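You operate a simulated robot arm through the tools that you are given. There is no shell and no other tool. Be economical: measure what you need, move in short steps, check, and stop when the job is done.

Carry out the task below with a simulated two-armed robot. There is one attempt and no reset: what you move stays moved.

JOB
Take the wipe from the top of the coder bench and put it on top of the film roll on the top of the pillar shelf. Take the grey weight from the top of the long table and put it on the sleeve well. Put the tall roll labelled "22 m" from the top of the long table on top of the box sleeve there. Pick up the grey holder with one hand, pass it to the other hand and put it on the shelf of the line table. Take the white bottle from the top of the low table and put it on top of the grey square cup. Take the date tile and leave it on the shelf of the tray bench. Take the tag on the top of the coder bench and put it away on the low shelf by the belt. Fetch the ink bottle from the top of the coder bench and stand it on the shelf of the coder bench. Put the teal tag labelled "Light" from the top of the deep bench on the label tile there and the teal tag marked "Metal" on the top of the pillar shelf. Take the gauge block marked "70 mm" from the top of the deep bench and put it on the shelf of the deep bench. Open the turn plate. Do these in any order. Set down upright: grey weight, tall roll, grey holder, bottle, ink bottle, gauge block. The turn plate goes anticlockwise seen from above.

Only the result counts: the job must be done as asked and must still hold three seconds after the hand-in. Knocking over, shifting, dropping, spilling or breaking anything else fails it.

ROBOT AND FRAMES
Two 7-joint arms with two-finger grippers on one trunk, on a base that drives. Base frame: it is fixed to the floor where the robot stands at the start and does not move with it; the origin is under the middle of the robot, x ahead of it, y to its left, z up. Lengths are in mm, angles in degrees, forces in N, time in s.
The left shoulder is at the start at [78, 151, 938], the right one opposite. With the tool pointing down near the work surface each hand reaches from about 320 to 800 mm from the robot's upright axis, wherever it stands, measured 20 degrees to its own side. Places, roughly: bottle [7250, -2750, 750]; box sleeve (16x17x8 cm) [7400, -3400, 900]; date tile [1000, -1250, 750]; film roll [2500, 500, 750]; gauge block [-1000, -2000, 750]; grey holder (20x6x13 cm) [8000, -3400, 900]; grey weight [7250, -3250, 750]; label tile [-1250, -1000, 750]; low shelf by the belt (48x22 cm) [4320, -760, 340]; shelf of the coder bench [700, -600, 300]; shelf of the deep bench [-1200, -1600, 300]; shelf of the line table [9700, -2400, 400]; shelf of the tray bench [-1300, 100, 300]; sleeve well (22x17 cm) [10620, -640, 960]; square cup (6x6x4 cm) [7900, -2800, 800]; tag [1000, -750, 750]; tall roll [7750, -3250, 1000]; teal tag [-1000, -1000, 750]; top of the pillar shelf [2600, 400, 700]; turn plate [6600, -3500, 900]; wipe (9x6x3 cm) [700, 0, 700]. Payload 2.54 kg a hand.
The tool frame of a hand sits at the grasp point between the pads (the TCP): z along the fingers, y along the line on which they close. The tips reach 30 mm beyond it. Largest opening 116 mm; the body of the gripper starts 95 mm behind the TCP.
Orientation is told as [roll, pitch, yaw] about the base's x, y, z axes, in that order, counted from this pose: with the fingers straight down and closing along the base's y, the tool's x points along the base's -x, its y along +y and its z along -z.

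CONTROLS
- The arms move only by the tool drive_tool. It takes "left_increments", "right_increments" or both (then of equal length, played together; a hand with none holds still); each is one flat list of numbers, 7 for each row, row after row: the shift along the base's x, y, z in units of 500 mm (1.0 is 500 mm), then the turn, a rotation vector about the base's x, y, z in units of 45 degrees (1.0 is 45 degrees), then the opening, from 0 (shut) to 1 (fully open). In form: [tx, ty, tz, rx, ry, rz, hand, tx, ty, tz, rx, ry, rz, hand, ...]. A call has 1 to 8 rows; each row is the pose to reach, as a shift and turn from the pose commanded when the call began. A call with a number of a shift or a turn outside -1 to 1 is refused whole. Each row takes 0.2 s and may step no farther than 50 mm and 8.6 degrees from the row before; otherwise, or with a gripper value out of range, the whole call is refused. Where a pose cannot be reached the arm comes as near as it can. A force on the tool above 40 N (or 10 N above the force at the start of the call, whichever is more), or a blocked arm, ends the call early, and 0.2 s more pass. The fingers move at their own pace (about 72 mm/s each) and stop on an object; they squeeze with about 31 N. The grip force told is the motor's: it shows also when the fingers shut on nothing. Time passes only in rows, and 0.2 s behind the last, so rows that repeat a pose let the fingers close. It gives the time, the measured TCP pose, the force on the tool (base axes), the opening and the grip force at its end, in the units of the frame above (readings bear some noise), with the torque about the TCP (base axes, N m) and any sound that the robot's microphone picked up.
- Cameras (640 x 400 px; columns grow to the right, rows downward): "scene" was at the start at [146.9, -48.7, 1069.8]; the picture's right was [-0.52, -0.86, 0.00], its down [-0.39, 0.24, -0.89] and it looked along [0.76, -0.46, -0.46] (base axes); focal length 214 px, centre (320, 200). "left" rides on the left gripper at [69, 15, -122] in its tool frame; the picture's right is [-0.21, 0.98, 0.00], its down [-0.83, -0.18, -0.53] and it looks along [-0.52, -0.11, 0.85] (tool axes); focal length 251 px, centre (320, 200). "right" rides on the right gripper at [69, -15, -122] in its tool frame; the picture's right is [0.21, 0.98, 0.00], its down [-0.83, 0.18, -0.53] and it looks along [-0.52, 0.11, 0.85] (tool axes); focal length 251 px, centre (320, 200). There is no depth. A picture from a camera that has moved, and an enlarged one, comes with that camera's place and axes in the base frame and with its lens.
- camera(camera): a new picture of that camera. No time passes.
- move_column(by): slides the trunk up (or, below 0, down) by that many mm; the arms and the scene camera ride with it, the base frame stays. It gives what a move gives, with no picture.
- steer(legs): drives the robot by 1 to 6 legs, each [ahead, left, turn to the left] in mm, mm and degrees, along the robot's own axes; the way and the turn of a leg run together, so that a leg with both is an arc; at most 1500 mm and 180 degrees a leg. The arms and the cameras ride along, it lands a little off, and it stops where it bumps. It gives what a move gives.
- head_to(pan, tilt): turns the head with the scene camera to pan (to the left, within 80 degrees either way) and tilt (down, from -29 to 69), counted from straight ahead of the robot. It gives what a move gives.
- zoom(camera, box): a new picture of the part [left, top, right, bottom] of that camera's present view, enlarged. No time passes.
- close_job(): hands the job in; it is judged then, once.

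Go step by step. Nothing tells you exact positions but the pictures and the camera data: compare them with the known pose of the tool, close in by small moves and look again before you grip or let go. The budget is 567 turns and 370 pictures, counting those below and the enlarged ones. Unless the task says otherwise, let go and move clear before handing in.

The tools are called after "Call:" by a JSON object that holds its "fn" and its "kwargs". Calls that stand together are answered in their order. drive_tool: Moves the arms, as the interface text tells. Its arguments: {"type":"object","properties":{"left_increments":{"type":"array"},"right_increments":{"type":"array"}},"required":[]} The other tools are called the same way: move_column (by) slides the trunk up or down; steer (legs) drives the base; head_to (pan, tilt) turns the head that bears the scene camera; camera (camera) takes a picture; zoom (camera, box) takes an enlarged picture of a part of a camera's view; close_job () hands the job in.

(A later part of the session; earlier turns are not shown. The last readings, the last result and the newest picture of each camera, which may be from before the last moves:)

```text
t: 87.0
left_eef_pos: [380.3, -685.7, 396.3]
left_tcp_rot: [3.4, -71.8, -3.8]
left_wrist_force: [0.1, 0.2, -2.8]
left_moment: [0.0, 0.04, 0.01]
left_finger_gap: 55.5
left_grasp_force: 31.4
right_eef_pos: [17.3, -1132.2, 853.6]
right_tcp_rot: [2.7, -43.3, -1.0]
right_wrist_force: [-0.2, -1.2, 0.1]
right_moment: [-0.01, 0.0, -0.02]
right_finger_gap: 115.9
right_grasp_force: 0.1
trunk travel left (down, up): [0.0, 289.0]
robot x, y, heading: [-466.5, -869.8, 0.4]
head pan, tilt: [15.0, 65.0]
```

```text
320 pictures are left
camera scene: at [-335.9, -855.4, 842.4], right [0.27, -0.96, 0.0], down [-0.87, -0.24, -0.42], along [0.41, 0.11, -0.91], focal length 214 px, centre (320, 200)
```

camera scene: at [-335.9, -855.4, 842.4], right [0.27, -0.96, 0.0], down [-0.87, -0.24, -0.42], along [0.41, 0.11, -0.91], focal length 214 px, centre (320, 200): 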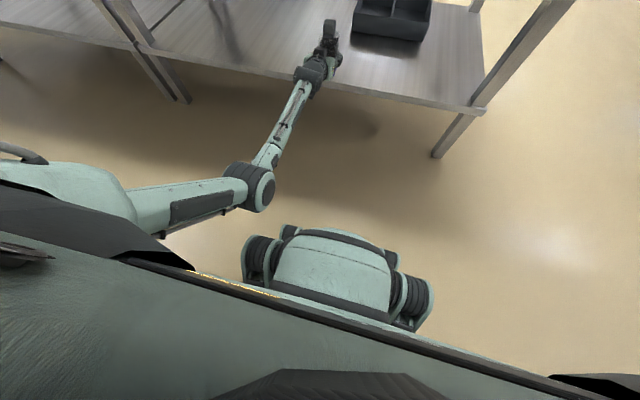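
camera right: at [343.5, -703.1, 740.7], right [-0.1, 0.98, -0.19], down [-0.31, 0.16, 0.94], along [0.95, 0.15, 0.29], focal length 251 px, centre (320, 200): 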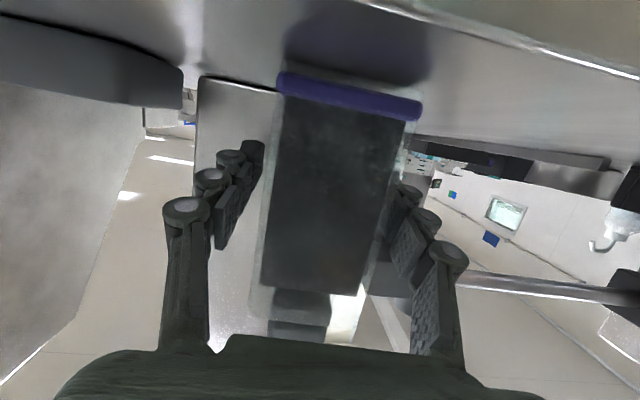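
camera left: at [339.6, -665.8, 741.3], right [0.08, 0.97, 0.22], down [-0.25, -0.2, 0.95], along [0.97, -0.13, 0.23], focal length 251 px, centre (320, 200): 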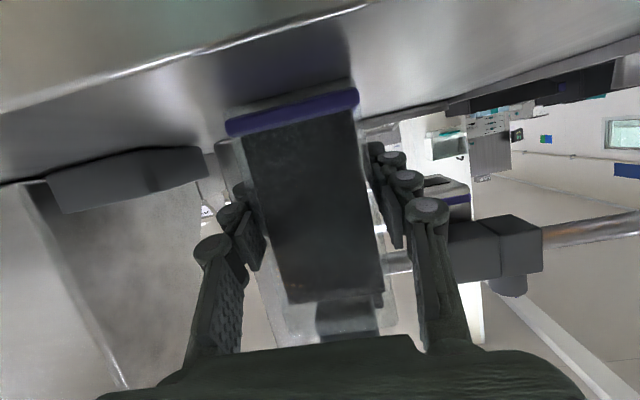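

That works. Drive 95 mm forward so the bottle is well over the shelf, then check.

Call:
{"fn": "steer", "kwargs": {"legs": [[95, 0, 0]]}}

Call:
{"fn": "head_to", "kwargs": {"pan": 15, "tilt": 35}}

Call:
{"fn": "zoom", "kwargs": {"camera": "scene", "box": [220, 130, 380, 230]}}

Call:
{"fn": "camera", "kwargs": {"camera": "left"}}

```text
t: 88.1
left_eef_pos: [473.1, -685.9, 395.6]
left_tcp_rot: [3.5, -71.7, -3.9]
left_wrist_force: [0.4, 0.5, -3.2]
left_moment: [0.0, 0.03, -0.02]
left_finger_gap: 55.3
left_grasp_force: 31.0
right_eef_pos: [107.7, -1132.5, 853.9]
right_tcp_rot: [2.7, -43.5, -1.0]
right_wrist_force: [0.2, 0.0, 0.2]
right_moment: [-0.02, 0.0, 0.01]
right_finger_gap: 116.2
right_grasp_force: 0.1
trunk travel left (down, up): [0.0, 289.0]
robot x, y, heading: [-371.2, -874.7, 0.5]
head pan, tilt: [15.0, 65.0]
```

```text
t: 89.0
left_eef_pos: [472.1, -686.4, 395.5]
left_tcp_rot: [3.5, -71.7, -3.9]
left_wrist_force: [-0.8, -0.3, -3.1]
left_moment: [-0.03, -0.04, -0.03]
left_finger_gap: 55.4
left_grasp_force: 31.3
right_eef_pos: [108.6, -1132.3, 854.0]
right_tcp_rot: [2.6, -43.4, -1.1]
right_wrist_force: [-0.1, 1.0, -0.2]
right_moment: [-0.01, 0.01, -0.01]
right_finger_gap: 116.0
right_grasp_force: 0.0
trunk travel left (down, up): [0.0, 289.0]
robot x, y, heading: [-373.4, -872.6, 0.5]
head pan, tilt: [15.0, 35.0]
```

```text
4.00 times, centred on (300, 180) of scene
camera zoom: at [-217.0, -847.6, 882.3], right [0.27, -0.96, 0.0], down [-0.55, -0.15, -0.82], along [0.79, 0.22, -0.57], focal length 858 px, centre (400, 280)
```

zoom: 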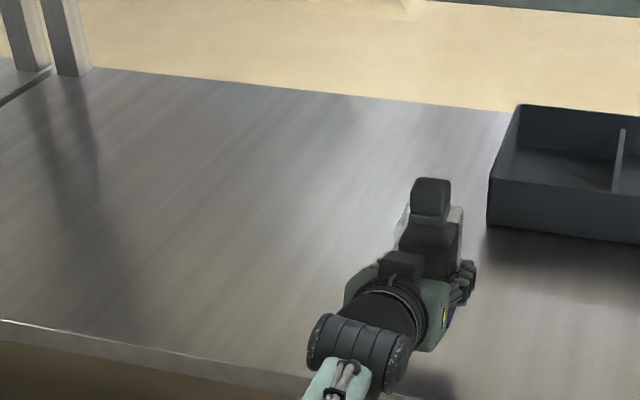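

```text
318 pictures are left
camera left: at [336.4, -669.0, 368.8], right [0.08, 0.97, 0.22], down [-0.25, -0.2, 0.95], along [0.97, -0.13, 0.23], focal length 251 px, centre (320, 200)
```

left: 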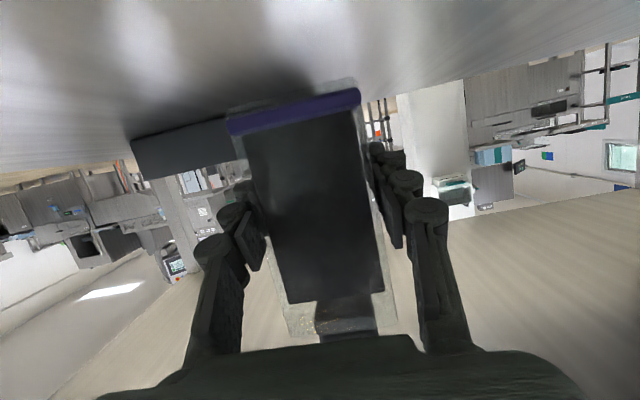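

The bottle is over clear shelf. I'll lower in small steps until it touches.

Call:
{"fn": "drive_tool", "kwargs": {"left_increments": [0, 0, -0.02, 0, 0, 0, 0, 0, 0, -0.04, 0, 0, 0, 0, 0, 0, -0.055, 0, 0, 0, 0, 0, 0, -0.065, 0, 0, 0, 0, 0, 0, -0.075, 0, 0, 0, 0, 0, 0, -0.085, 0, 0, 0, 0]}}

```text
t: 90.4
left_eef_pos: [472.5, -686.0, 351.1]
left_tcp_rot: [3.7, -71.7, -4.0]
left_wrist_force: [0.4, -0.5, -3.8]
left_moment: [0.02, 0.02, -0.01]
left_finger_gap: 55.3
left_grasp_force: 30.7
right_eef_pos: [107.3, -1132.5, 854.3]
right_tcp_rot: [2.7, -43.4, -1.1]
right_wrist_force: [0.1, -0.1, 0.8]
right_moment: [0.02, 0.02, 0.02]
right_finger_gap: 116.1
right_grasp_force: 0.1
trunk travel left (down, up): [0.0, 289.0]
robot x, y, heading: [-371.7, -868.2, 0.4]
head pan, tilt: [15.0, 35.0]
```

Call:
{"fn": "drive_tool", "kwargs": {"left_increments": [0, 0, -0.01, 0, 0, 0, 0, 0, 0, -0.02, 0, 0, 0, 0, 0, 0, -0.03, 0, 0, 0, 0]}}

Call:
{"fn": "camera", "kwargs": {"camera": "left"}}

```text
t: 91.2
left_eef_pos: [474.2, -686.5, 348.0]
left_tcp_rot: [3.5, -72.5, -3.9]
left_wrist_force: [-3.8, 2.0, 17.3]
left_moment: [-0.59, 0.21, -0.01]
left_finger_gap: 55.5
left_grasp_force: 31.0
right_eef_pos: [106.5, -1134.0, 856.6]
right_tcp_rot: [2.8, -43.6, -1.1]
right_wrist_force: [0.3, 0.0, 0.1]
right_moment: [0.0, -0.02, 0.0]
right_finger_gap: 116.2
right_grasp_force: 0.1
trunk travel left (down, up): [0.0, 289.0]
robot x, y, heading: [-369.2, -870.5, 0.4]
head pan, tilt: [15.0, 35.0]
```

```text
317 pictures are left
camera left: at [338.7, -668.8, 318.9], right [0.07, 0.97, 0.22], down [-0.26, -0.2, 0.94], along [0.96, -0.13, 0.24], focal length 251 px, centre (320, 200)
```

left: 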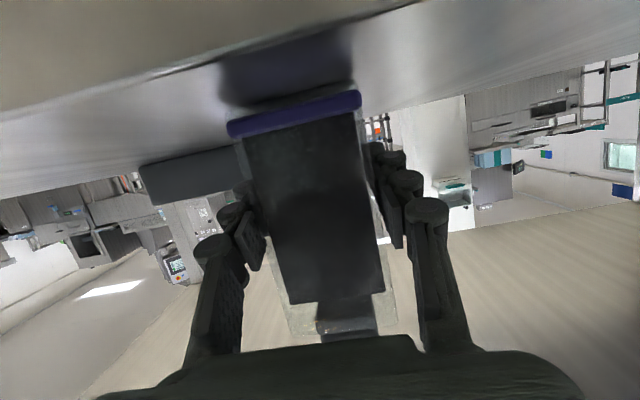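

Touchdown. Ease up, open, and withdraw.

Call:
{"fn": "drive_tool", "kwargs": {"left_increments": [0, 0, 0.012, 0, 0, 0, 0, 0, 0, 0.012, 0, 0, 0, 0.65, 0, 0, 0.012, 0, 0, 0, 0.7]}}

Call:
{"fn": "steer", "kwargs": {"legs": [[-90, 0, 0]]}}

Call:
{"fn": "camera", "kwargs": {"camera": "left"}}

```text
t: 92.0
left_eef_pos: [471.9, -686.5, 343.2]
left_tcp_rot: [3.6, -71.5, -4.0]
left_wrist_force: [0.3, 1.3, -0.6]
left_moment: [0.02, 0.01, -0.01]
left_finger_gap: 81.2
left_grasp_force: 0.2
right_eef_pos: [108.7, -1132.7, 854.3]
right_tcp_rot: [2.7, -43.4, -1.1]
right_wrist_force: [-0.1, 0.8, 0.2]
right_moment: [-0.02, -0.02, 0.03]
right_finger_gap: 115.8
right_grasp_force: 0.1
trunk travel left (down, up): [0.0, 289.0]
robot x, y, heading: [-371.5, -871.2, 0.6]
head pan, tilt: [15.0, 35.0]
```

```text
t: 93.1
left_eef_pos: [384.7, -686.9, 344.3]
left_tcp_rot: [3.5, -71.7, -4.0]
left_wrist_force: [0.4, 0.2, 0.1]
left_moment: [-0.04, 0.03, 0.0]
left_finger_gap: 81.3
left_grasp_force: 0.1
right_eef_pos: [20.7, -1133.2, 853.4]
right_tcp_rot: [2.6, -43.4, -1.1]
right_wrist_force: [0.0, 0.5, -0.4]
right_moment: [0.02, 0.01, 0.02]
right_finger_gap: 115.9
right_grasp_force: 0.1
trunk travel left (down, up): [0.0, 289.0]
robot x, y, heading: [-463.9, -868.6, 0.5]
head pan, tilt: [15.0, 35.0]
```

```text
316 pictures are left
camera left: at [248.6, -670.1, 318.7], right [0.08, 0.97, 0.22], down [-0.25, -0.2, 0.95], along [0.96, -0.13, 0.23], focal length 251 px, centre (320, 200)
```

left: 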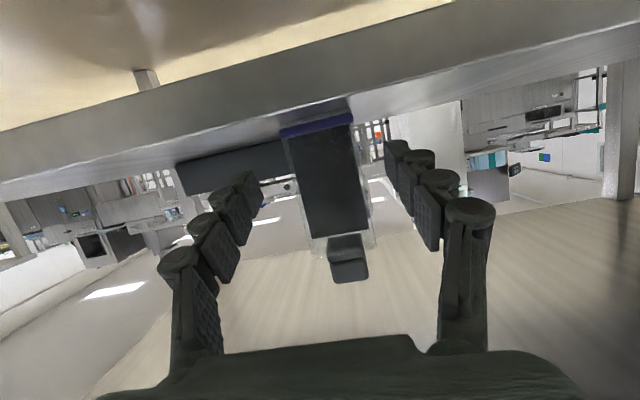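

The ink bottle is placed. I'll draw the left arm out and up, then look for the tag and date tile from the far side of the bench.

Call:
{"fn": "drive_tool", "kwargs": {"left_increments": [-0.08, 0, 0.03, 0, 0, 0, 1, -0.16, 0, 0.1, 0, 0, 0, 1, -0.2, 0, 0.19, 0, 0, 0, 1, -0.24, 0, 0.28, 0, 0, 0, 1, -0.28, 0, 0.37, 0, 0, 0, 1, -0.32, 0, 0.46, 0, 0, 0, 1, -0.36, 0, 0.55, 0, 0, 0, 1, -0.4, 0, 0.64, 0, 0, 0, 1]}}

Call:
{"fn": "move_column", "kwargs": {"by": 175}}

Call:
{"fn": "head_to", "kwargs": {"pan": -70, "tilt": 30}}

Call:
{"fn": "camera", "kwargs": {"camera": "scene"}}

```text
refused: row 2 steps farther than a row can; nothing moved
```

```text
t: 95.1
left_eef_pos: [385.4, -688.4, 519.5]
left_tcp_rot: [3.6, -71.7, -4.0]
left_wrist_force: [-0.3, -0.2, 0.2]
left_moment: [0.0, 0.0, -0.07]
left_finger_gap: 81.3
left_grasp_force: 0.1
right_eef_pos: [20.8, -1132.1, 1029.1]
right_tcp_rot: [2.7, -43.4, -1.1]
right_wrist_force: [0.4, 0.2, -0.6]
right_moment: [-0.02, -0.04, -0.03]
right_finger_gap: 116.1
right_grasp_force: 0.1
trunk travel left (down, up): [-175.0, 114.0]
robot x, y, heading: [-458.6, -873.1, 0.2]
head pan, tilt: [15.0, 35.0]
```

```text
t: 96.7
left_eef_pos: [384.5, -686.3, 520.0]
left_tcp_rot: [3.5, -71.8, -4.0]
left_wrist_force: [0.6, 0.1, 0.2]
left_moment: [-0.02, 0.01, -0.01]
left_finger_gap: 81.0
left_grasp_force: 0.0
right_eef_pos: [20.3, -1135.2, 1029.1]
right_tcp_rot: [2.7, -43.4, -1.1]
right_wrist_force: [0.7, -0.1, 0.2]
right_moment: [-0.02, 0.0, -0.02]
right_finger_gap: 115.9
right_grasp_force: 0.1
trunk travel left (down, up): [-175.0, 114.0]
robot x, y, heading: [-462.0, -870.7, 0.3]
head pan, tilt: [-70.0, 30.0]
```

```text
315 pictures are left
camera scene: at [-357.8, -956.4, 1065.2], right [-0.94, -0.35, 0.0], down [-0.17, 0.47, -0.87], along [0.3, -0.81, -0.5], focal length 214 px, centre (320, 200)
```

scene: 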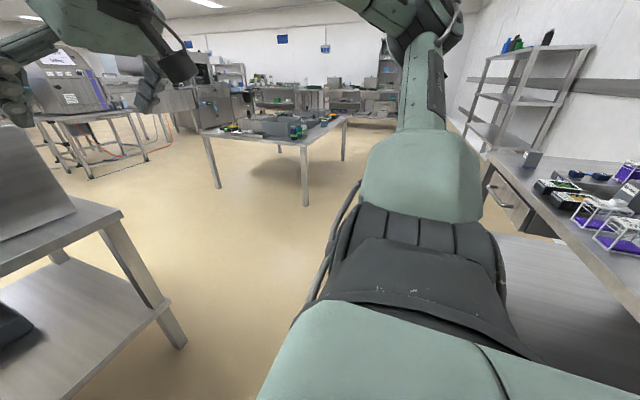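

Call:
{"fn": "drive_tool", "kwargs": {"left_increments": [-0.09, 0, 0.0, 0, 0, 0, 1, -0.16, 0, 0.05, 0, 0, 0, 1, -0.19, 0, 0.14, 0, 0, 0, 1, -0.22, 0, 0.23, 0, 0, 0, 1, -0.25, 0, 0.32, 0, 0, 0, 1, -0.28, 0, 0.41, 0, 0, 0, 1, -0.31, 0, 0.5, 0, 0, 0, 1, -0.34, 0, 0.59, 0, 0, 0, 1]}}

```text
t: 98.5
left_eef_pos: [217.6, -690.2, 814.6]
left_tcp_rot: [3.5, -71.7, -4.0]
left_wrist_force: [0.1, 0.6, -0.2]
left_moment: [0.0, -0.02, -0.02]
left_finger_gap: 116.0
left_grasp_force: 0.1
right_eef_pos: [21.1, -1134.3, 1028.4]
right_tcp_rot: [2.7, -43.4, -1.2]
right_wrist_force: [-0.4, -1.0, 0.3]
right_moment: [0.03, -0.03, -0.01]
right_finger_gap: 116.3
right_grasp_force: 0.0
trunk travel left (down, up): [-175.0, 114.0]
robot x, y, heading: [-458.2, -870.4, 0.4]
head pan, tilt: [-70.0, 30.0]
```

Next I'll strafe right to the aisle and drive forward along it to view the far end of the coder bench.

Call:
{"fn": "steer", "kwargs": {"legs": [[0, -930, 0], [900, 0, 0]]}}

Call:
{"fn": "head_to", "kwargs": {"pan": 50, "tilt": 20}}

Call:
{"fn": "camera", "kwargs": {"camera": "scene"}}

```text
t: 112.2
left_eef_pos: [1137.9, -1619.7, 815.7]
left_tcp_rot: [3.6, -71.6, -3.8]
left_wrist_force: [0.4, 0.7, 0.1]
left_moment: [-0.02, -0.02, 0.01]
left_finger_gap: 115.7
left_grasp_force: 0.0
right_eef_pos: [942.2, -2064.0, 1029.9]
right_tcp_rot: [2.7, -43.4, -0.9]
right_wrist_force: [-0.9, 0.3, 1.0]
right_moment: [0.05, -0.01, 0.01]
right_finger_gap: 115.9
right_grasp_force: 0.0
trunk travel left (down, up): [-175.0, 114.0]
robot x, y, heading: [462.9, -1801.1, 0.8]
head pan, tilt: [-70.0, 30.0]
```

```text
t: 114.2
left_eef_pos: [1136.4, -1620.6, 815.6]
left_tcp_rot: [3.5, -71.7, -3.7]
left_wrist_force: [-0.5, 0.2, 0.1]
left_moment: [0.02, -0.01, -0.05]
left_finger_gap: 116.2
left_grasp_force: 0.1
right_eef_pos: [942.2, -2063.6, 1029.7]
right_tcp_rot: [2.7, -43.4, -0.9]
right_wrist_force: [-0.1, -0.9, -0.6]
right_moment: [-0.02, -0.02, -0.01]
right_finger_gap: 115.9
right_grasp_force: 0.0
trunk travel left (down, up): [-175.0, 114.0]
robot x, y, heading: [463.3, -1802.7, 0.6]
head pan, tilt: [50.0, 20.0]
```

```text
314 pictures are left
camera scene: at [590.2, -1731.9, 1081.3], right [0.77, -0.64, 0.0], down [-0.22, -0.26, -0.94], along [0.6, 0.73, -0.34], focal length 214 px, centre (320, 200)
```

scene: 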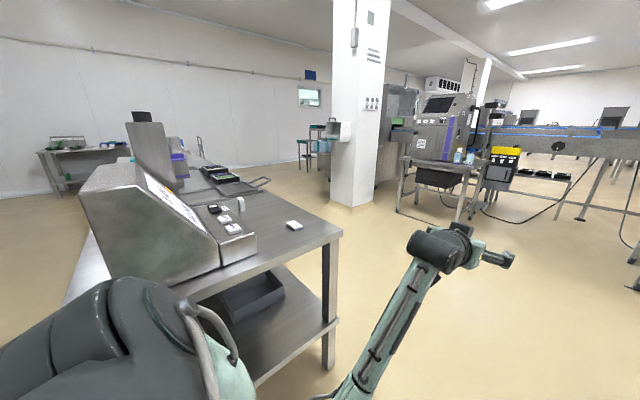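

Call:
{"fn": "zoom", "kwargs": {"camera": "scene", "box": [120, 140, 360, 290]}}

Call:
{"fn": "zoom", "kwargs": {"camera": "scene", "box": [380, 80, 640, 240]}}

```text
2.67 times, centred on (240, 215) of scene
camera zoom: at [590.2, -1731.9, 1081.3], right [0.77, -0.64, 0.0], down [-0.22, -0.26, -0.94], along [0.6, 0.73, -0.34], focal length 572 px, centre (533, 160)
```

zoom: 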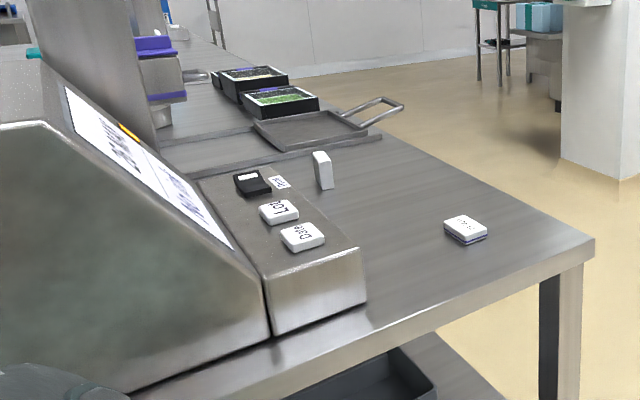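

```text
2.46 times, centred on (510, 160) of scene
camera zoom: at [590.2, -1731.9, 1081.3], right [0.77, -0.64, 0.0], down [-0.22, -0.26, -0.94], along [0.6, 0.73, -0.34], focal length 528 px, centre (-148, 298)
```

zoom: 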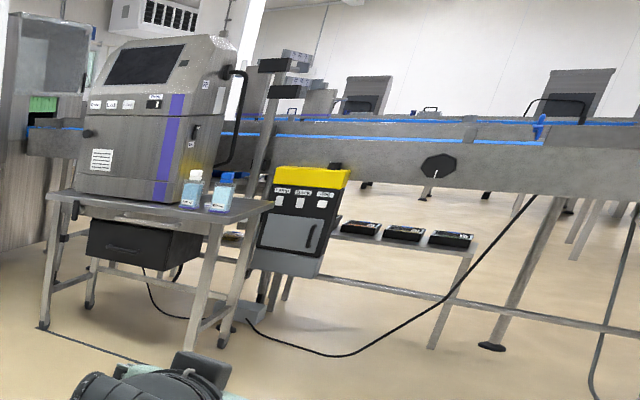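

Call:
{"fn": "zoom", "kwargs": {"camera": "scene", "box": [270, 210, 318, 240]}}

Call:
{"fn": "zoom", "kwargs": {"camera": "scene", "box": [195, 185, 263, 245]}}

```text
13.33 times, centred on (294, 225) of scene
camera zoom: at [590.2, -1731.9, 1081.3], right [0.77, -0.64, 0.0], down [-0.22, -0.26, -0.94], along [0.6, 0.73, -0.34], focal length 2860 px, centre (667, -133)
```

zoom: 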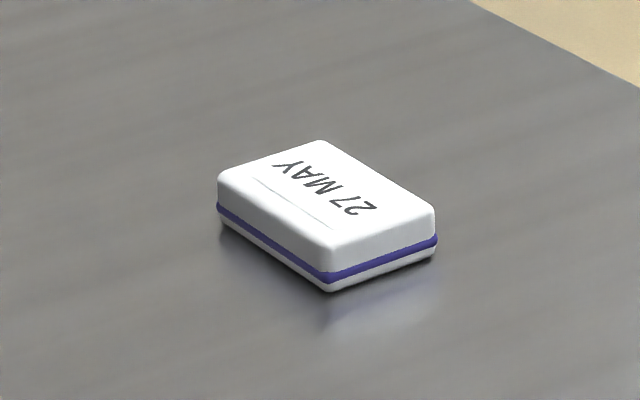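

```text
6.67 times, centred on (229, 215) of scene
camera zoom: at [590.2, -1731.9, 1081.3], right [0.77, -0.64, 0.0], down [-0.22, -0.26, -0.94], along [0.6, 0.73, -0.34], focal length 1430 px, centre (927, 100)
```

zoom: 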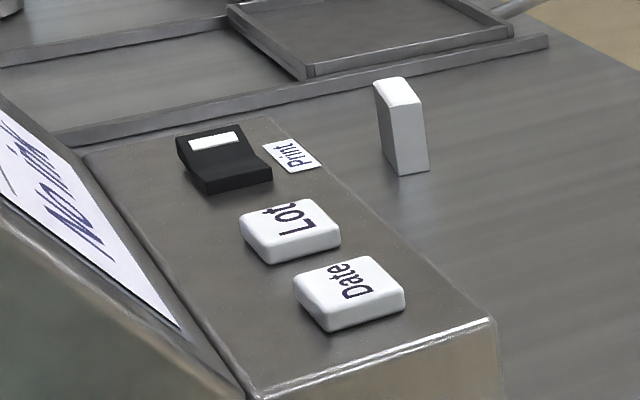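

The "27 MAY" tile at about (966, -1127) is the date tile, and the upright white block at (898, -783) the tag. I'll retract the left arm before turning to face the bench end.

Call:
{"fn": "drive_tool", "kwargs": {"left_increments": [-0.07, 0, 0.05, 0, 0.15, 0, 1, -0.14, 0, 0.1, 0, 0.3, 0, 1, -0.21, 0, 0.15, 0, 0.45, 0, 1, -0.28, 0, 0.2, 0, 0.6, 0, 1, -0.35, 0, 0.25, 0, 0.6, 0, 1, -0.42, 0, 0.3, 0, 0.6, 0, 1]}}

Call:
{"fn": "camera", "kwargs": {"camera": "scene"}}

```text
t: 115.6
left_eef_pos: [1015.2, -1635.8, 824.8]
left_tcp_rot: [1.8, -46.3, -1.8]
left_wrist_force: [-0.4, -1.4, 0.3]
left_moment: [0.07, 0.04, 0.13]
left_finger_gap: 115.7
left_grasp_force: 0.1
left hand out of reach, approached as far as the arm can: row 3, 4, 5, 6
right_eef_pos: [941.3, -2064.7, 1030.4]
right_tcp_rot: [2.8, -43.4, -1.2]
right_wrist_force: [0.1, -0.1, 0.6]
right_moment: [0.01, -0.02, 0.04]
right_finger_gap: 116.1
right_grasp_force: 0.0
trunk travel left (down, up): [-175.0, 114.0]
robot x, y, heading: [462.3, -1806.0, 0.7]
head pan, tilt: [50.0, 20.0]
```

```text
309 pictures are left
camera scene: at [589.3, -1733.4, 1081.6], right [0.77, -0.64, 0.0], down [-0.22, -0.26, -0.94], along [0.6, 0.73, -0.34], focal length 214 px, centre (320, 200)
```

scene: 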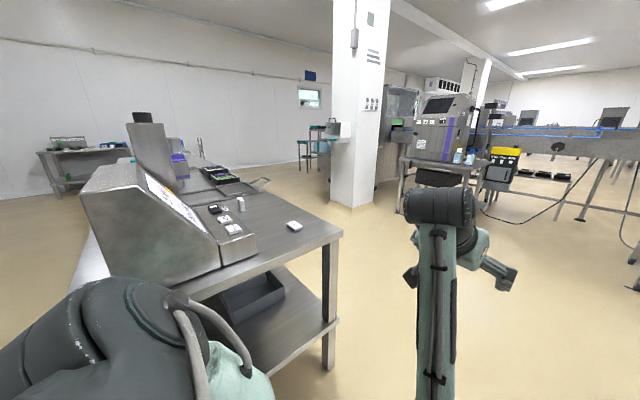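

Call:
{"fn": "steer", "kwargs": {"legs": [[420, 0, 0], [0, 0, 89]]}}

Call:
{"fn": "head_to", "kwargs": {"pan": -5, "tilt": 30}}

Call:
{"fn": "camera", "kwargs": {"camera": "scene"}}

```text
t: 122.0
left_eef_pos: [734.9, -1238.6, 823.4]
left_tcp_rot: [1.7, -46.1, 85.3]
left_wrist_force: [-0.2, 0.5, 0.0]
left_moment: [0.02, 0.02, 0.02]
left_finger_gap: 115.8
left_grasp_force: 0.0
right_eef_pos: [1158.8, -1336.0, 1029.1]
right_tcp_rot: [2.7, -43.4, 86.1]
right_wrist_force: [-0.4, 0.0, -0.1]
right_moment: [-0.02, -0.04, 0.0]
right_finger_gap: 116.2
right_grasp_force: 0.2
trunk travel left (down, up): [-175.0, 114.0]
robot x, y, heading: [874.7, -1803.9, 87.5]
head pan, tilt: [50.0, 20.0]
```

```text
t: 123.2
left_eef_pos: [735.6, -1238.6, 823.7]
left_tcp_rot: [1.6, -46.1, 85.3]
left_wrist_force: [0.1, -0.5, 0.1]
left_moment: [0.01, -0.02, 0.03]
left_finger_gap: 116.0
left_grasp_force: 0.0
right_eef_pos: [1160.4, -1335.7, 1029.4]
right_tcp_rot: [2.8, -43.3, 86.1]
right_wrist_force: [0.2, -0.1, -0.1]
right_moment: [0.01, 0.01, -0.04]
right_finger_gap: 116.1
right_grasp_force: 0.0
trunk travel left (down, up): [-175.0, 114.0]
robot x, y, heading: [872.6, -1798.9, 87.5]
head pan, tilt: [-5.0, 30.0]
```

```text
308 pictures are left
camera scene: at [888.8, -1645.1, 1065.3], right [0.99, -0.13, 0.0], down [-0.06, -0.5, -0.87], along [0.11, 0.86, -0.5], focal length 214 px, centre (320, 200)
```

scene: 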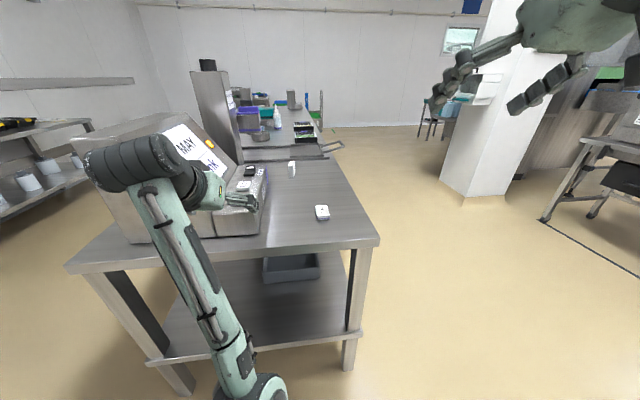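

I'll strafe right so the left hand lines up with the tile.

Call:
{"fn": "steer", "kwargs": {"legs": [[0, -230, 2.5]]}}

Call:
{"fn": "camera", "kwargs": {"camera": "left"}}

Call:
{"fn": "camera", "kwargs": {"camera": "scene"}}

```text
t: 126.1
left_eef_pos: [938.2, -1249.7, 823.4]
left_tcp_rot: [1.7, -46.1, 87.8]
left_wrist_force: [0.1, 0.2, 0.5]
left_moment: [0.0, 0.0, 0.0]
left_finger_gap: 116.0
left_grasp_force: 0.2
right_eef_pos: [1366.9, -1329.5, 1028.6]
right_tcp_rot: [2.7, -43.4, 88.6]
right_wrist_force: [0.3, -0.4, 0.3]
right_moment: [0.0, 0.01, 0.02]
right_finger_gap: 116.0
right_grasp_force: 0.1
trunk travel left (down, up): [-175.0, 114.0]
robot x, y, heading: [1099.3, -1809.3, 90.0]
head pan, tilt: [-5.0, 30.0]
```

```text
307 pictures are left
camera left: at [923.0, -1385.9, 859.6], right [-0.97, 0.17, 0.17], down [0.2, 0.18, 0.96], along [0.13, 0.97, -0.21], focal length 251 px, centre (320, 200)
```

left: 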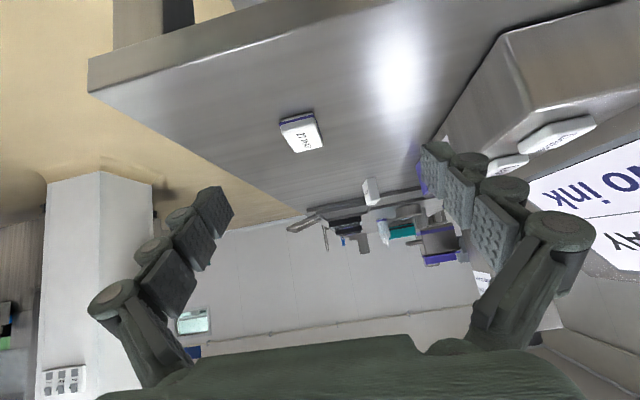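

```text
306 pictures are left
camera scene: at [1110.5, -1649.3, 1065.2], right [1.0, -0.09, 0.0], down [-0.04, -0.5, -0.87], along [0.07, 0.86, -0.5], focal length 214 px, centre (320, 200)
```

scene: 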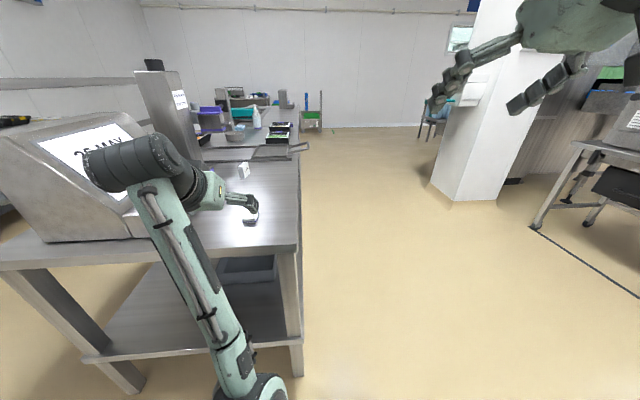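

The tile centre is near (962, -1140, 729). I'll bring the left hand above and just before it, then look.

Call:
{"fn": "drive_tool", "kwargs": {"left_increments": [0.024, 0.08, -0.03, 0, 0, 0.03, 0.7, 0.046, 0.14, -0.07, 0, 0, 0.03, 0.65]}}

Call:
{"fn": "camera", "kwargs": {"camera": "left"}}

```text
t: 126.7
left_eef_pos: [964.2, -1178.3, 790.7]
left_tcp_rot: [1.7, -46.0, 89.1]
left_wrist_force: [0.6, -0.6, 0.4]
left_moment: [-0.01, 0.01, -0.03]
left_finger_gap: 75.5
left_grasp_force: 0.1
right_eef_pos: [1367.5, -1328.3, 1028.5]
right_tcp_rot: [2.7, -43.5, 88.6]
right_wrist_force: [-0.3, 0.5, 0.7]
right_moment: [-0.03, -0.01, 0.03]
right_finger_gap: 116.1
right_grasp_force: 0.0
trunk travel left (down, up): [-175.0, 114.0]
robot x, y, heading: [1103.1, -1803.7, 90.1]
head pan, tilt: [-5.0, 30.0]
```

```text
305 pictures are left
camera left: at [951.5, -1313.9, 826.7], right [-0.97, 0.14, 0.17], down [0.2, 0.19, 0.96], along [0.1, 0.97, -0.21], focal length 251 px, centre (320, 200)
```

left: 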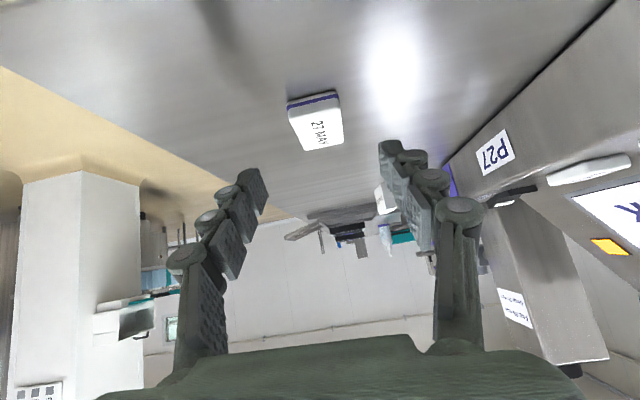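

Call:
{"fn": "drive_tool", "kwargs": {"left_increments": [-0.004, 0.02, -0.04, 0, 0, 0, 0.65, -0.004, 0.046, -0.076, 0, 0, 0, 0.65]}}

Call:
{"fn": "camera", "kwargs": {"camera": "left"}}

```text
t: 127.3
left_eef_pos: [961.2, -1157.1, 750.9]
left_tcp_rot: [1.7, -46.1, 89.2]
left_wrist_force: [-0.1, -0.3, 0.0]
left_moment: [0.0, 0.0, 0.02]
left_finger_gap: 75.6
left_grasp_force: 0.1
right_eef_pos: [1367.2, -1329.0, 1030.0]
right_tcp_rot: [2.7, -43.4, 88.6]
right_wrist_force: [0.0, -0.1, 0.5]
right_moment: [-0.01, 0.02, -0.01]
right_finger_gap: 116.0
right_grasp_force: 0.0
trunk travel left (down, up): [-175.0, 114.0]
robot x, y, heading: [1100.2, -1809.6, 90.3]
head pan, tilt: [-5.0, 30.0]
```

```text
304 pictures are left
camera left: at [948.7, -1292.3, 787.0], right [-0.97, 0.14, 0.17], down [0.2, 0.19, 0.96], along [0.1, 0.97, -0.21], focal length 251 px, centre (320, 200)
```

left: 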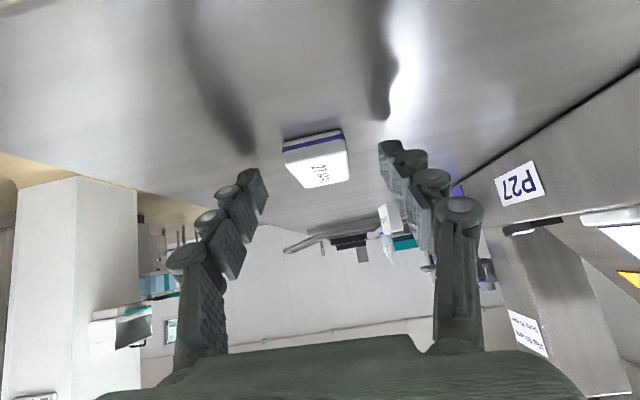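

Aligned with the tile between the finger tips. Close.

Call:
{"fn": "drive_tool", "kwargs": {"left_increments": [0, 0, -0.002, 0, 0, 0, 0.3, 0, 0, -0.002, 0, 0, 0, 0, 0, 0, -0.002, 0, 0, 0, 0, 0, 0, 0.04, 0, 0, 0, 0, 0, 0, 0.12, 0, 0, 0, 0]}}

Call:
{"fn": "camera", "kwargs": {"camera": "left"}}

```text
t: 128.5
left_eef_pos: [961.9, -1157.7, 811.4]
left_tcp_rot: [1.8, -46.1, 89.2]
left_wrist_force: [-1.2, -0.1, -0.7]
left_moment: [0.0, -0.03, -0.03]
left_finger_gap: 0.0
left_grasp_force: 28.5
right_eef_pos: [1367.8, -1329.0, 1029.7]
right_tcp_rot: [2.9, -43.4, 88.6]
right_wrist_force: [0.5, -0.7, 0.5]
right_moment: [-0.01, -0.03, 0.02]
right_finger_gap: 115.9
right_grasp_force: 0.1
trunk travel left (down, up): [-175.0, 114.0]
robot x, y, heading: [1101.3, -1807.9, 90.0]
head pan, tilt: [-5.0, 30.0]
```

```text
303 pictures are left
camera left: at [950.1, -1292.3, 847.1], right [-0.97, 0.14, 0.17], down [0.2, 0.19, 0.96], along [0.1, 0.97, -0.21], focal length 251 px, centre (320, 200)
```

left: 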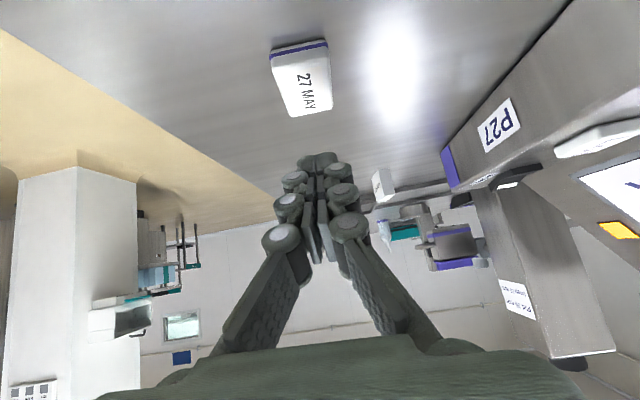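

The fingers slipped over the tile, so the bench is a bit lower than thought. I'll reopen and go lower, feeling for contact.

Call:
{"fn": "drive_tool", "kwargs": {"left_increments": [0, 0, 0, 0, 0, 0, 0.6, 0, 0, 0, 0, 0, 0, 0.6, 0, 0, -0.06, 0, 0, 0, 0.6, 0.002, 0.002, -0.12, 0, 0, 0, 0.6, 0.002, 0.002, -0.13, 0, 0, 0, 0.6, 0.002, 0.002, -0.14, 0, 0, 0, 0.6]}}

Call:
{"fn": "camera", "kwargs": {"camera": "left"}}

```text
t: 129.9
left_eef_pos: [962.3, -1154.9, 746.0]
left_tcp_rot: [1.6, -46.8, 89.2]
left_wrist_force: [0.4, 2.7, 17.5]
left_moment: [0.26, -0.67, -0.01]
left_finger_gap: 73.2
left_grasp_force: 2.5
right_eef_pos: [1367.7, -1330.7, 1029.8]
right_tcp_rot: [2.6, -43.6, 88.6]
right_wrist_force: [0.1, 0.5, -0.2]
right_moment: [0.01, -0.02, 0.01]
right_finger_gap: 116.0
right_grasp_force: 0.0
trunk travel left (down, up): [-175.0, 114.0]
robot x, y, heading: [1099.2, -1805.8, 90.3]
head pan, tilt: [-5.0, 30.0]
```

```text
302 pictures are left
camera left: at [949.9, -1291.3, 779.7], right [-0.97, 0.14, 0.17], down [0.2, 0.18, 0.96], along [0.1, 0.97, -0.2], focal length 251 px, centre (320, 200)
```

left: 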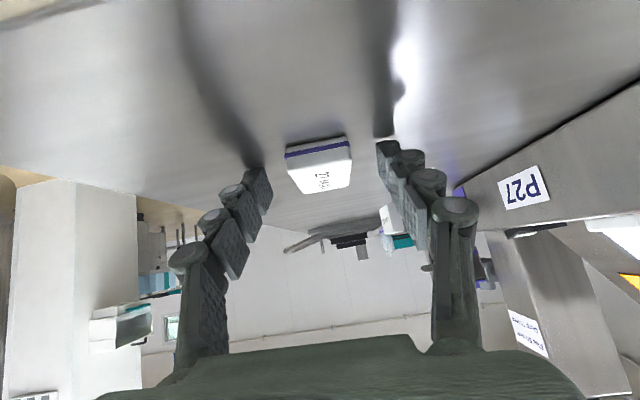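

Fingertips touch the bench at TCP 746. Ease up 2 mm and close.

Call:
{"fn": "drive_tool", "kwargs": {"left_increments": [0, 0.004, 0.01, 0, 0, 0, 0.4, 0, 0.004, 0.01, 0, 0, 0, 0.2, 0, 0.004, 0.01, 0, 0, 0, 0, 0, 0.004, 0.01, 0, 0, 0, 0, 0, 0.004, 0.01, 0, 0, 0, 0]}}

Call:
{"fn": "camera", "kwargs": {"camera": "left"}}

```text
t: 131.1
left_eef_pos: [962.8, -1154.8, 748.8]
left_tcp_rot: [1.7, -46.6, 89.0]
left_wrist_force: [10.9, 2.3, 24.4]
left_moment: [0.43, -0.62, -0.12]
left_finger_gap: 34.6
left_grasp_force: 30.1
right_eef_pos: [1367.8, -1330.4, 1031.1]
right_tcp_rot: [2.8, -43.5, 88.4]
right_wrist_force: [-0.5, 0.1, 0.4]
right_moment: [0.01, 0.01, 0.02]
right_finger_gap: 116.1
right_grasp_force: 0.1
trunk travel left (down, up): [-175.0, 114.0]
robot x, y, heading: [1102.7, -1805.6, 90.2]
head pan, tilt: [-5.0, 30.0]
```

```text
301 pictures are left
camera left: at [949.8, -1290.2, 783.3], right [-0.97, 0.14, 0.18], down [0.2, 0.18, 0.96], along [0.1, 0.97, -0.2], focal length 251 px, centre (320, 200)
```

left: 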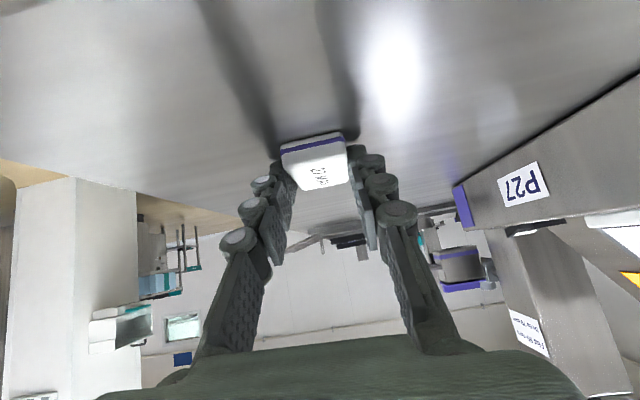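

Gripped at 34.6 mm. Lift.

Call:
{"fn": "drive_tool", "kwargs": {"left_increments": [0, 0, 0.03, 0, 0, 0, 0, 0, 0, 0.08, 0, 0, 0, 0, 0, 0, 0.16, 0, 0, 0, 0]}}

Call:
{"fn": "camera", "kwargs": {"camera": "left"}}

```text
t: 131.9
left_eef_pos: [959.7, -1153.3, 823.9]
left_tcp_rot: [1.7, -45.9, 89.2]
left_wrist_force: [-0.1, 0.5, 0.0]
left_moment: [-0.01, -0.01, 0.01]
left_finger_gap: 34.7
left_grasp_force: 31.0
right_eef_pos: [1366.7, -1328.9, 1028.6]
right_tcp_rot: [2.7, -43.5, 88.6]
right_wrist_force: [1.1, -0.8, 1.1]
right_moment: [0.02, 0.0, 0.0]
right_finger_gap: 115.8
right_grasp_force: 0.0
trunk travel left (down, up): [-175.0, 114.0]
robot x, y, heading: [1104.0, -1805.9, 90.1]
head pan, tilt: [-5.0, 30.0]
```

```text
300 pictures are left
camera left: at [948.0, -1289.5, 861.0], right [-0.97, 0.14, 0.17], down [0.2, 0.19, 0.96], along [0.1, 0.97, -0.22], focal length 251 px, centre (320, 200)
```

left: 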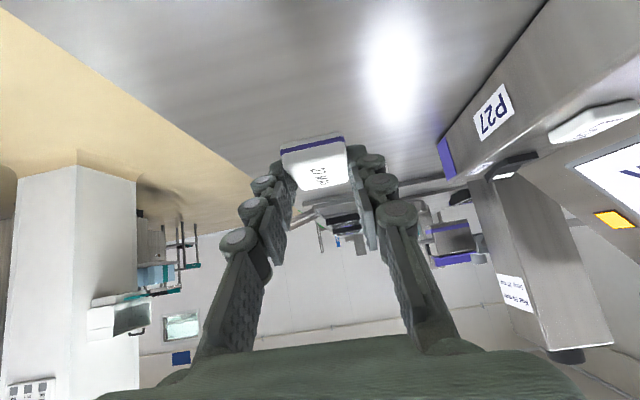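

The tile is held. I'll back off, turn to heading 180 and drive toward the tray bench, keeping away from both benches.

Call:
{"fn": "steer", "kwargs": {"legs": [[-120, 0, 0], [0, 0, 90], [1120, 0, 0]]}}

Call:
{"fn": "head_to", "kwargs": {"pan": 0, "tilt": 20}}

Call:
{"fn": "camera", "kwargs": {"camera": "scene"}}

```text
t: 142.2
left_eef_pos: [-663.2, -2022.1, 826.1]
left_tcp_rot: [1.8, -46.1, 177.4]
left_wrist_force: [0.2, 0.5, -0.7]
left_moment: [0.0, 0.01, -0.01]
left_finger_gap: 34.6
left_grasp_force: 30.8
right_eef_pos: [-475.5, -1622.3, 1028.3]
right_tcp_rot: [2.7, -43.3, 176.8]
right_wrist_force: [0.3, -0.1, -0.2]
right_moment: [0.0, 0.02, 0.02]
right_finger_gap: 115.9
right_grasp_force: 0.1
trunk travel left (down, up): [-175.0, 114.0]
robot x, y, heading: [-5.7, -1898.5, 178.3]
head pan, tilt: [-5.0, 30.0]
```

```text
t: 143.0
left_eef_pos: [-662.5, -2022.1, 825.7]
left_tcp_rot: [1.7, -46.2, 177.4]
left_wrist_force: [-0.9, -0.1, 0.0]
left_moment: [0.03, -0.04, 0.0]
left_finger_gap: 34.5
left_grasp_force: 30.8
right_eef_pos: [-474.7, -1622.0, 1029.5]
right_tcp_rot: [2.7, -43.4, 176.9]
right_wrist_force: [-0.5, 1.1, -1.5]
right_moment: [-0.01, -0.03, 0.03]
right_finger_gap: 116.2
right_grasp_force: 0.1
trunk travel left (down, up): [-175.0, 114.0]
robot x, y, heading: [-4.1, -1899.6, 178.3]
head pan, tilt: [0.0, 20.0]
```

```text
299 pictures are left
camera scene: at [-166.5, -1898.1, 1081.3], right [0.03, 1.0, 0.0], down [0.34, -0.01, -0.94], along [-0.94, 0.03, -0.34], focal length 214 px, centre (320, 200)
```

scene: 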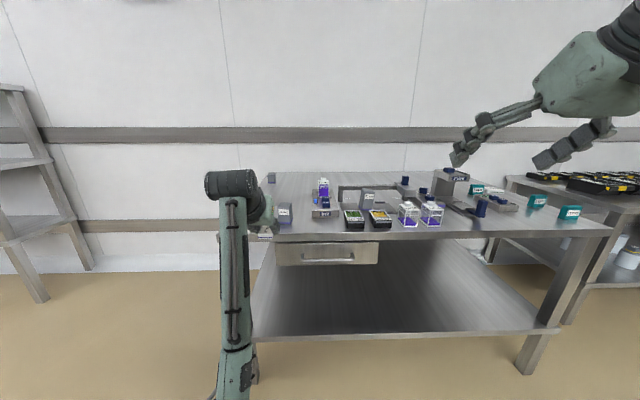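

Call:
{"fn": "zoom", "kwargs": {"camera": "scene", "box": [260, 160, 440, 260]}}

Call:
{"fn": "zoom", "kwargs": {"camera": "scene", "box": [400, 150, 600, 260]}}

```text
3.56 times, centred on (350, 210) of scene
camera zoom: at [-166.5, -1898.1, 1081.3], right [0.03, 1.0, 0.0], down [0.34, -0.01, -0.94], along [-0.94, 0.03, -0.34], focal length 763 px, centre (213, 164)
```

zoom: 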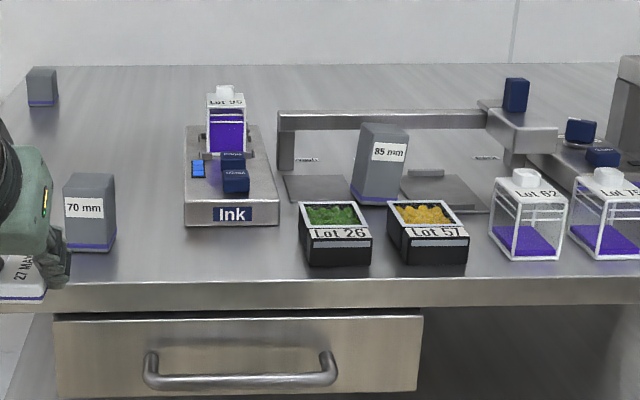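

```text
3.20 times, centred on (500, 205) of scene
camera zoom: at [-166.5, -1898.1, 1081.3], right [0.03, 1.0, 0.0], down [0.34, -0.01, -0.94], along [-0.94, 0.03, -0.34], focal length 686 px, centre (-256, 184)
```

zoom: 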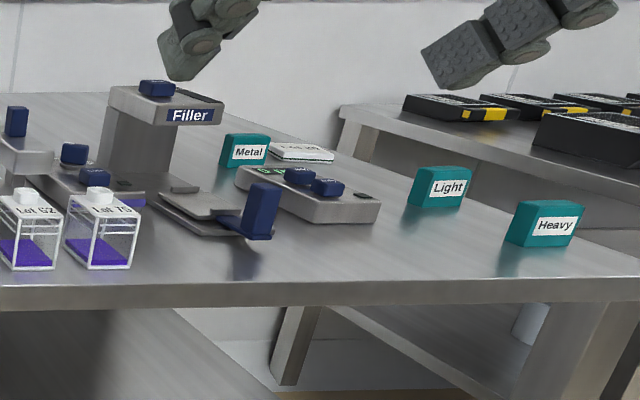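

I see the whole deep bench: "70 mm" block front left, tags "Metal", "Light", "Heavy" and the label tile at the far right. Now I strafe to the tray bench with the tile.

Call:
{"fn": "steer", "kwargs": {"legs": [[50, 0, 1.7], [0, -900, 0]]}}

Call:
{"fn": "head_to", "kwargs": {"pan": -30, "tilt": 20}}

Call:
{"fn": "camera", "kwargs": {"camera": "scene"}}

```text
t: 152.4
left_eef_pos: [-708.5, -1155.2, 826.0]
left_tcp_rot: [1.7, -46.1, 179.4]
left_wrist_force: [-0.3, -0.6, 0.2]
left_moment: [0.02, -0.04, -0.01]
left_finger_gap: 34.5
left_grasp_force: 31.3
right_eef_pos: [-536.8, -749.9, 1030.5]
right_tcp_rot: [2.7, -43.4, 179.0]
right_wrist_force: [-0.2, 0.5, 1.0]
right_moment: [-0.01, 0.0, 0.01]
right_finger_gap: 116.2
right_grasp_force: 0.1
trunk travel left (down, up): [-175.0, 114.0]
robot x, y, heading: [-58.2, -1007.4, -179.6]
head pan, tilt: [0.0, 20.0]
```

```text
t: 153.4
left_eef_pos: [-709.6, -1155.4, 826.2]
left_tcp_rot: [1.7, -46.1, 179.5]
left_wrist_force: [-1.0, -0.7, 0.4]
left_moment: [-0.01, -0.03, 0.03]
left_finger_gap: 34.7
left_grasp_force: 31.3
right_eef_pos: [-535.5, -749.5, 1029.9]
right_tcp_rot: [2.7, -43.3, 179.0]
right_wrist_force: [0.7, 0.1, 0.5]
right_moment: [-0.01, 0.02, -0.03]
right_finger_gap: 115.9
right_grasp_force: 0.1
trunk travel left (down, up): [-175.0, 114.0]
robot x, y, heading: [-58.6, -1012.2, -179.6]
head pan, tilt: [-30.0, 20.0]
```

```text
296 pictures are left
camera scene: at [-205.7, -967.0, 1081.3], right [0.49, 0.87, 0.0], down [0.3, -0.17, -0.94], along [-0.82, 0.46, -0.34], focal length 214 px, centre (320, 200)
```

scene: 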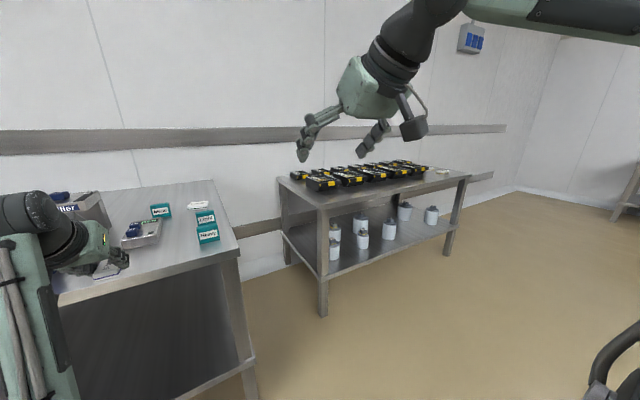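

The tray bench's shelf carries tins; a free front spot is around y 350. I'll drive there.

Call:
{"fn": "steer", "kwargs": {"legs": [[0, -1470, 0]]}}

Call:
{"fn": "head_to", "kwargs": {"pan": 10, "tilt": 20}}

Call:
{"fn": "camera", "kwargs": {"camera": "scene"}}

```text
t: 167.6
left_eef_pos: [-694.7, 332.5, 825.7]
left_tcp_rot: [1.7, -46.3, 177.3]
left_wrist_force: [0.7, -0.4, -0.2]
left_moment: [0.03, 0.02, 0.05]
left_finger_gap: 34.4
left_grasp_force: 30.8
right_eef_pos: [-507.0, 731.6, 1029.7]
right_tcp_rot: [2.7, -43.4, 176.8]
right_wrist_force: [0.6, -0.3, 0.1]
right_moment: [-0.02, 0.0, 0.02]
right_finger_gap: 116.0
right_grasp_force: 0.0
trunk travel left (down, up): [-175.0, 114.0]
robot x, y, heading: [-37.2, 449.3, 178.2]
head pan, tilt: [-30.0, 20.0]
```

```text
t: 168.6
left_eef_pos: [-695.5, 332.7, 825.7]
left_tcp_rot: [1.7, -46.1, 177.1]
left_wrist_force: [-0.4, 0.3, -0.9]
left_moment: [0.01, 0.0, 0.01]
left_finger_gap: 34.3
left_grasp_force: 30.8
right_eef_pos: [-507.2, 731.4, 1029.6]
right_tcp_rot: [2.7, -43.4, 176.6]
right_wrist_force: [0.8, -0.6, 0.3]
right_moment: [0.03, 0.0, 0.03]
right_finger_gap: 116.0
right_grasp_force: 0.1
trunk travel left (down, up): [-175.0, 114.0]
robot x, y, heading: [-38.1, 451.7, 178.3]
head pan, tilt: [10.0, 20.0]
```

```text
295 pictures are left
camera scene: at [-198.3, 438.4, 1081.3], right [-0.14, 0.99, 0.0], down [0.34, 0.05, -0.94], along [-0.93, -0.13, -0.34], focal length 214 px, centre (320, 200)
```

scene: 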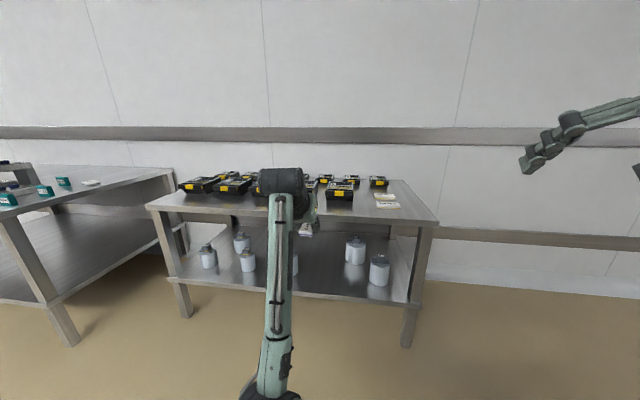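

The gap between tins at y≈130 and y≈618 is free. I'll lower the trunk and the left hand here, then drive in.

Call:
{"fn": "move_column", "kwargs": {"by": -175}}

Call:
{"fn": "drive_tool", "kwargs": {"left_increments": [-0.02, 0, -0.08, 0, 0, 0, 0, -0.04, 0.01, -0.16, 0, 0, 0, 0, -0.05, 0.02, -0.24, 0, 0, 0, 0, -0.06, 0.03, -0.32, 0, 0, 0, 0, -0.07, 0.04, -0.4, 0, 0, 0, 0, -0.08, 0.06, -0.48, 0, 0, 0, 0, -0.08, 0.07, -0.53, 0, 0, 0, 0]}}

Call:
{"fn": "camera", "kwargs": {"camera": "scene"}}

```text
t: 170.6
left_eef_pos: [-693.9, 331.4, 650.9]
left_tcp_rot: [1.8, -46.1, 177.2]
left_wrist_force: [0.1, -0.3, -0.5]
left_moment: [0.01, -0.03, 0.0]
left_finger_gap: 34.5
left_grasp_force: 31.0
right_eef_pos: [-506.9, 731.8, 855.7]
right_tcp_rot: [2.6, -43.3, 176.7]
right_wrist_force: [0.2, -0.1, -0.7]
right_moment: [-0.04, -0.02, 0.01]
right_finger_gap: 115.8
right_grasp_force: 0.0
trunk travel left (down, up): [0.0, 289.0]
robot x, y, heading: [-35.0, 453.7, 178.4]
head pan, tilt: [10.0, 20.0]
```

```text
t: 172.4
left_eef_pos: [-763.1, 370.8, 436.9]
left_tcp_rot: [1.1, -50.6, 177.5]
left_wrist_force: [0.5, -0.6, 0.3]
left_moment: [0.01, 0.0, 0.0]
left_finger_gap: 34.4
left_grasp_force: 30.5
right_eef_pos: [-506.7, 730.5, 854.5]
right_tcp_rot: [2.7, -43.4, 176.8]
right_wrist_force: [-0.4, 0.1, -0.6]
right_moment: [-0.02, -0.05, -0.01]
right_finger_gap: 116.3
right_grasp_force: 0.2
trunk travel left (down, up): [0.0, 289.0]
robot x, y, heading: [-37.8, 452.5, 178.1]
head pan, tilt: [10.0, 20.0]
stopped in row 7 (left hand): the arm was blocked; the commanded pose is now the measured one
```

```text
294 pictures are left
camera scene: at [-198.3, 438.3, 906.3], right [-0.14, 0.99, 0.0], down [0.34, 0.05, -0.94], along [-0.93, -0.13, -0.34], focal length 214 px, centre (320, 200)
```

scene: 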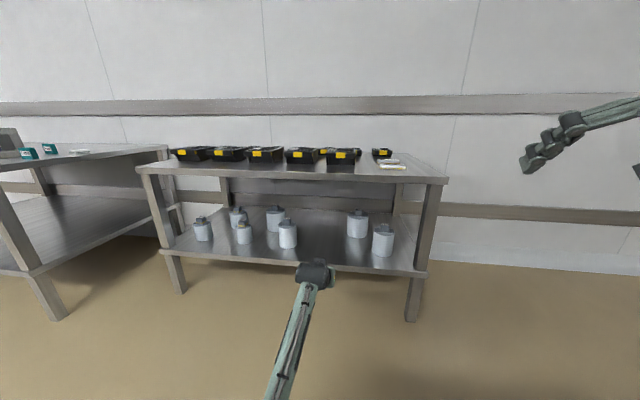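

Call:
{"fn": "drive_tool", "kwargs": {"left_increments": [-0.04, 0, 0.06, 0, 0.05, 0, 0, -0.12, 0, 0.06, 0, 0.1, 0, 0, -0.2, 0, 0.06, 0, 0.1, 0, 0, -0.24, 0, 0.0, 0, 0.1, 0, 0, -0.24, 0, -0.06, 0, 0.1, 0, 0, -0.24, 0, -0.12, 0, 0.1, 0, 0]}}

Call:
{"fn": "camera", "kwargs": {"camera": "scene"}}

```text
t: 173.8
left_eef_pos: [-882.3, 367.1, 378.2]
left_tcp_rot: [1.3, -55.2, 177.2]
left_wrist_force: [0.0, -0.1, 0.0]
left_moment: [-0.01, 0.01, -0.01]
left_finger_gap: 34.4
left_grasp_force: 31.0
right_eef_pos: [-507.3, 732.3, 854.7]
right_tcp_rot: [2.7, -43.4, 176.8]
right_wrist_force: [0.3, 0.2, 0.5]
right_moment: [0.01, 0.02, -0.02]
right_finger_gap: 116.0
right_grasp_force: 0.0
trunk travel left (down, up): [0.0, 289.0]
robot x, y, heading: [-40.7, 449.8, 178.0]
head pan, tilt: [10.0, 20.0]
```

```text
293 pictures are left
camera scene: at [-198.2, 438.3, 906.3], right [-0.14, 0.99, 0.0], down [0.34, 0.05, -0.94], along [-0.93, -0.13, -0.34], focal length 214 px, centre (320, 200)
```

scene: 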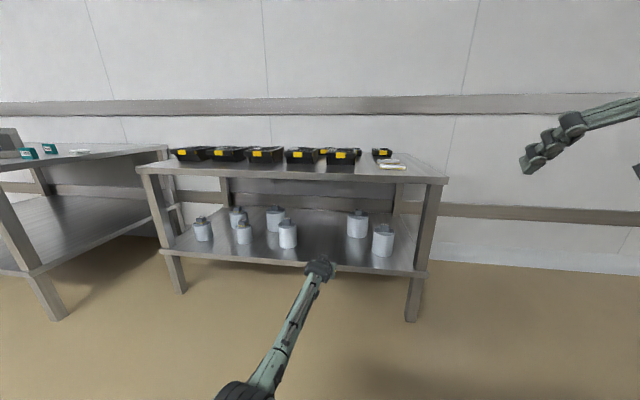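

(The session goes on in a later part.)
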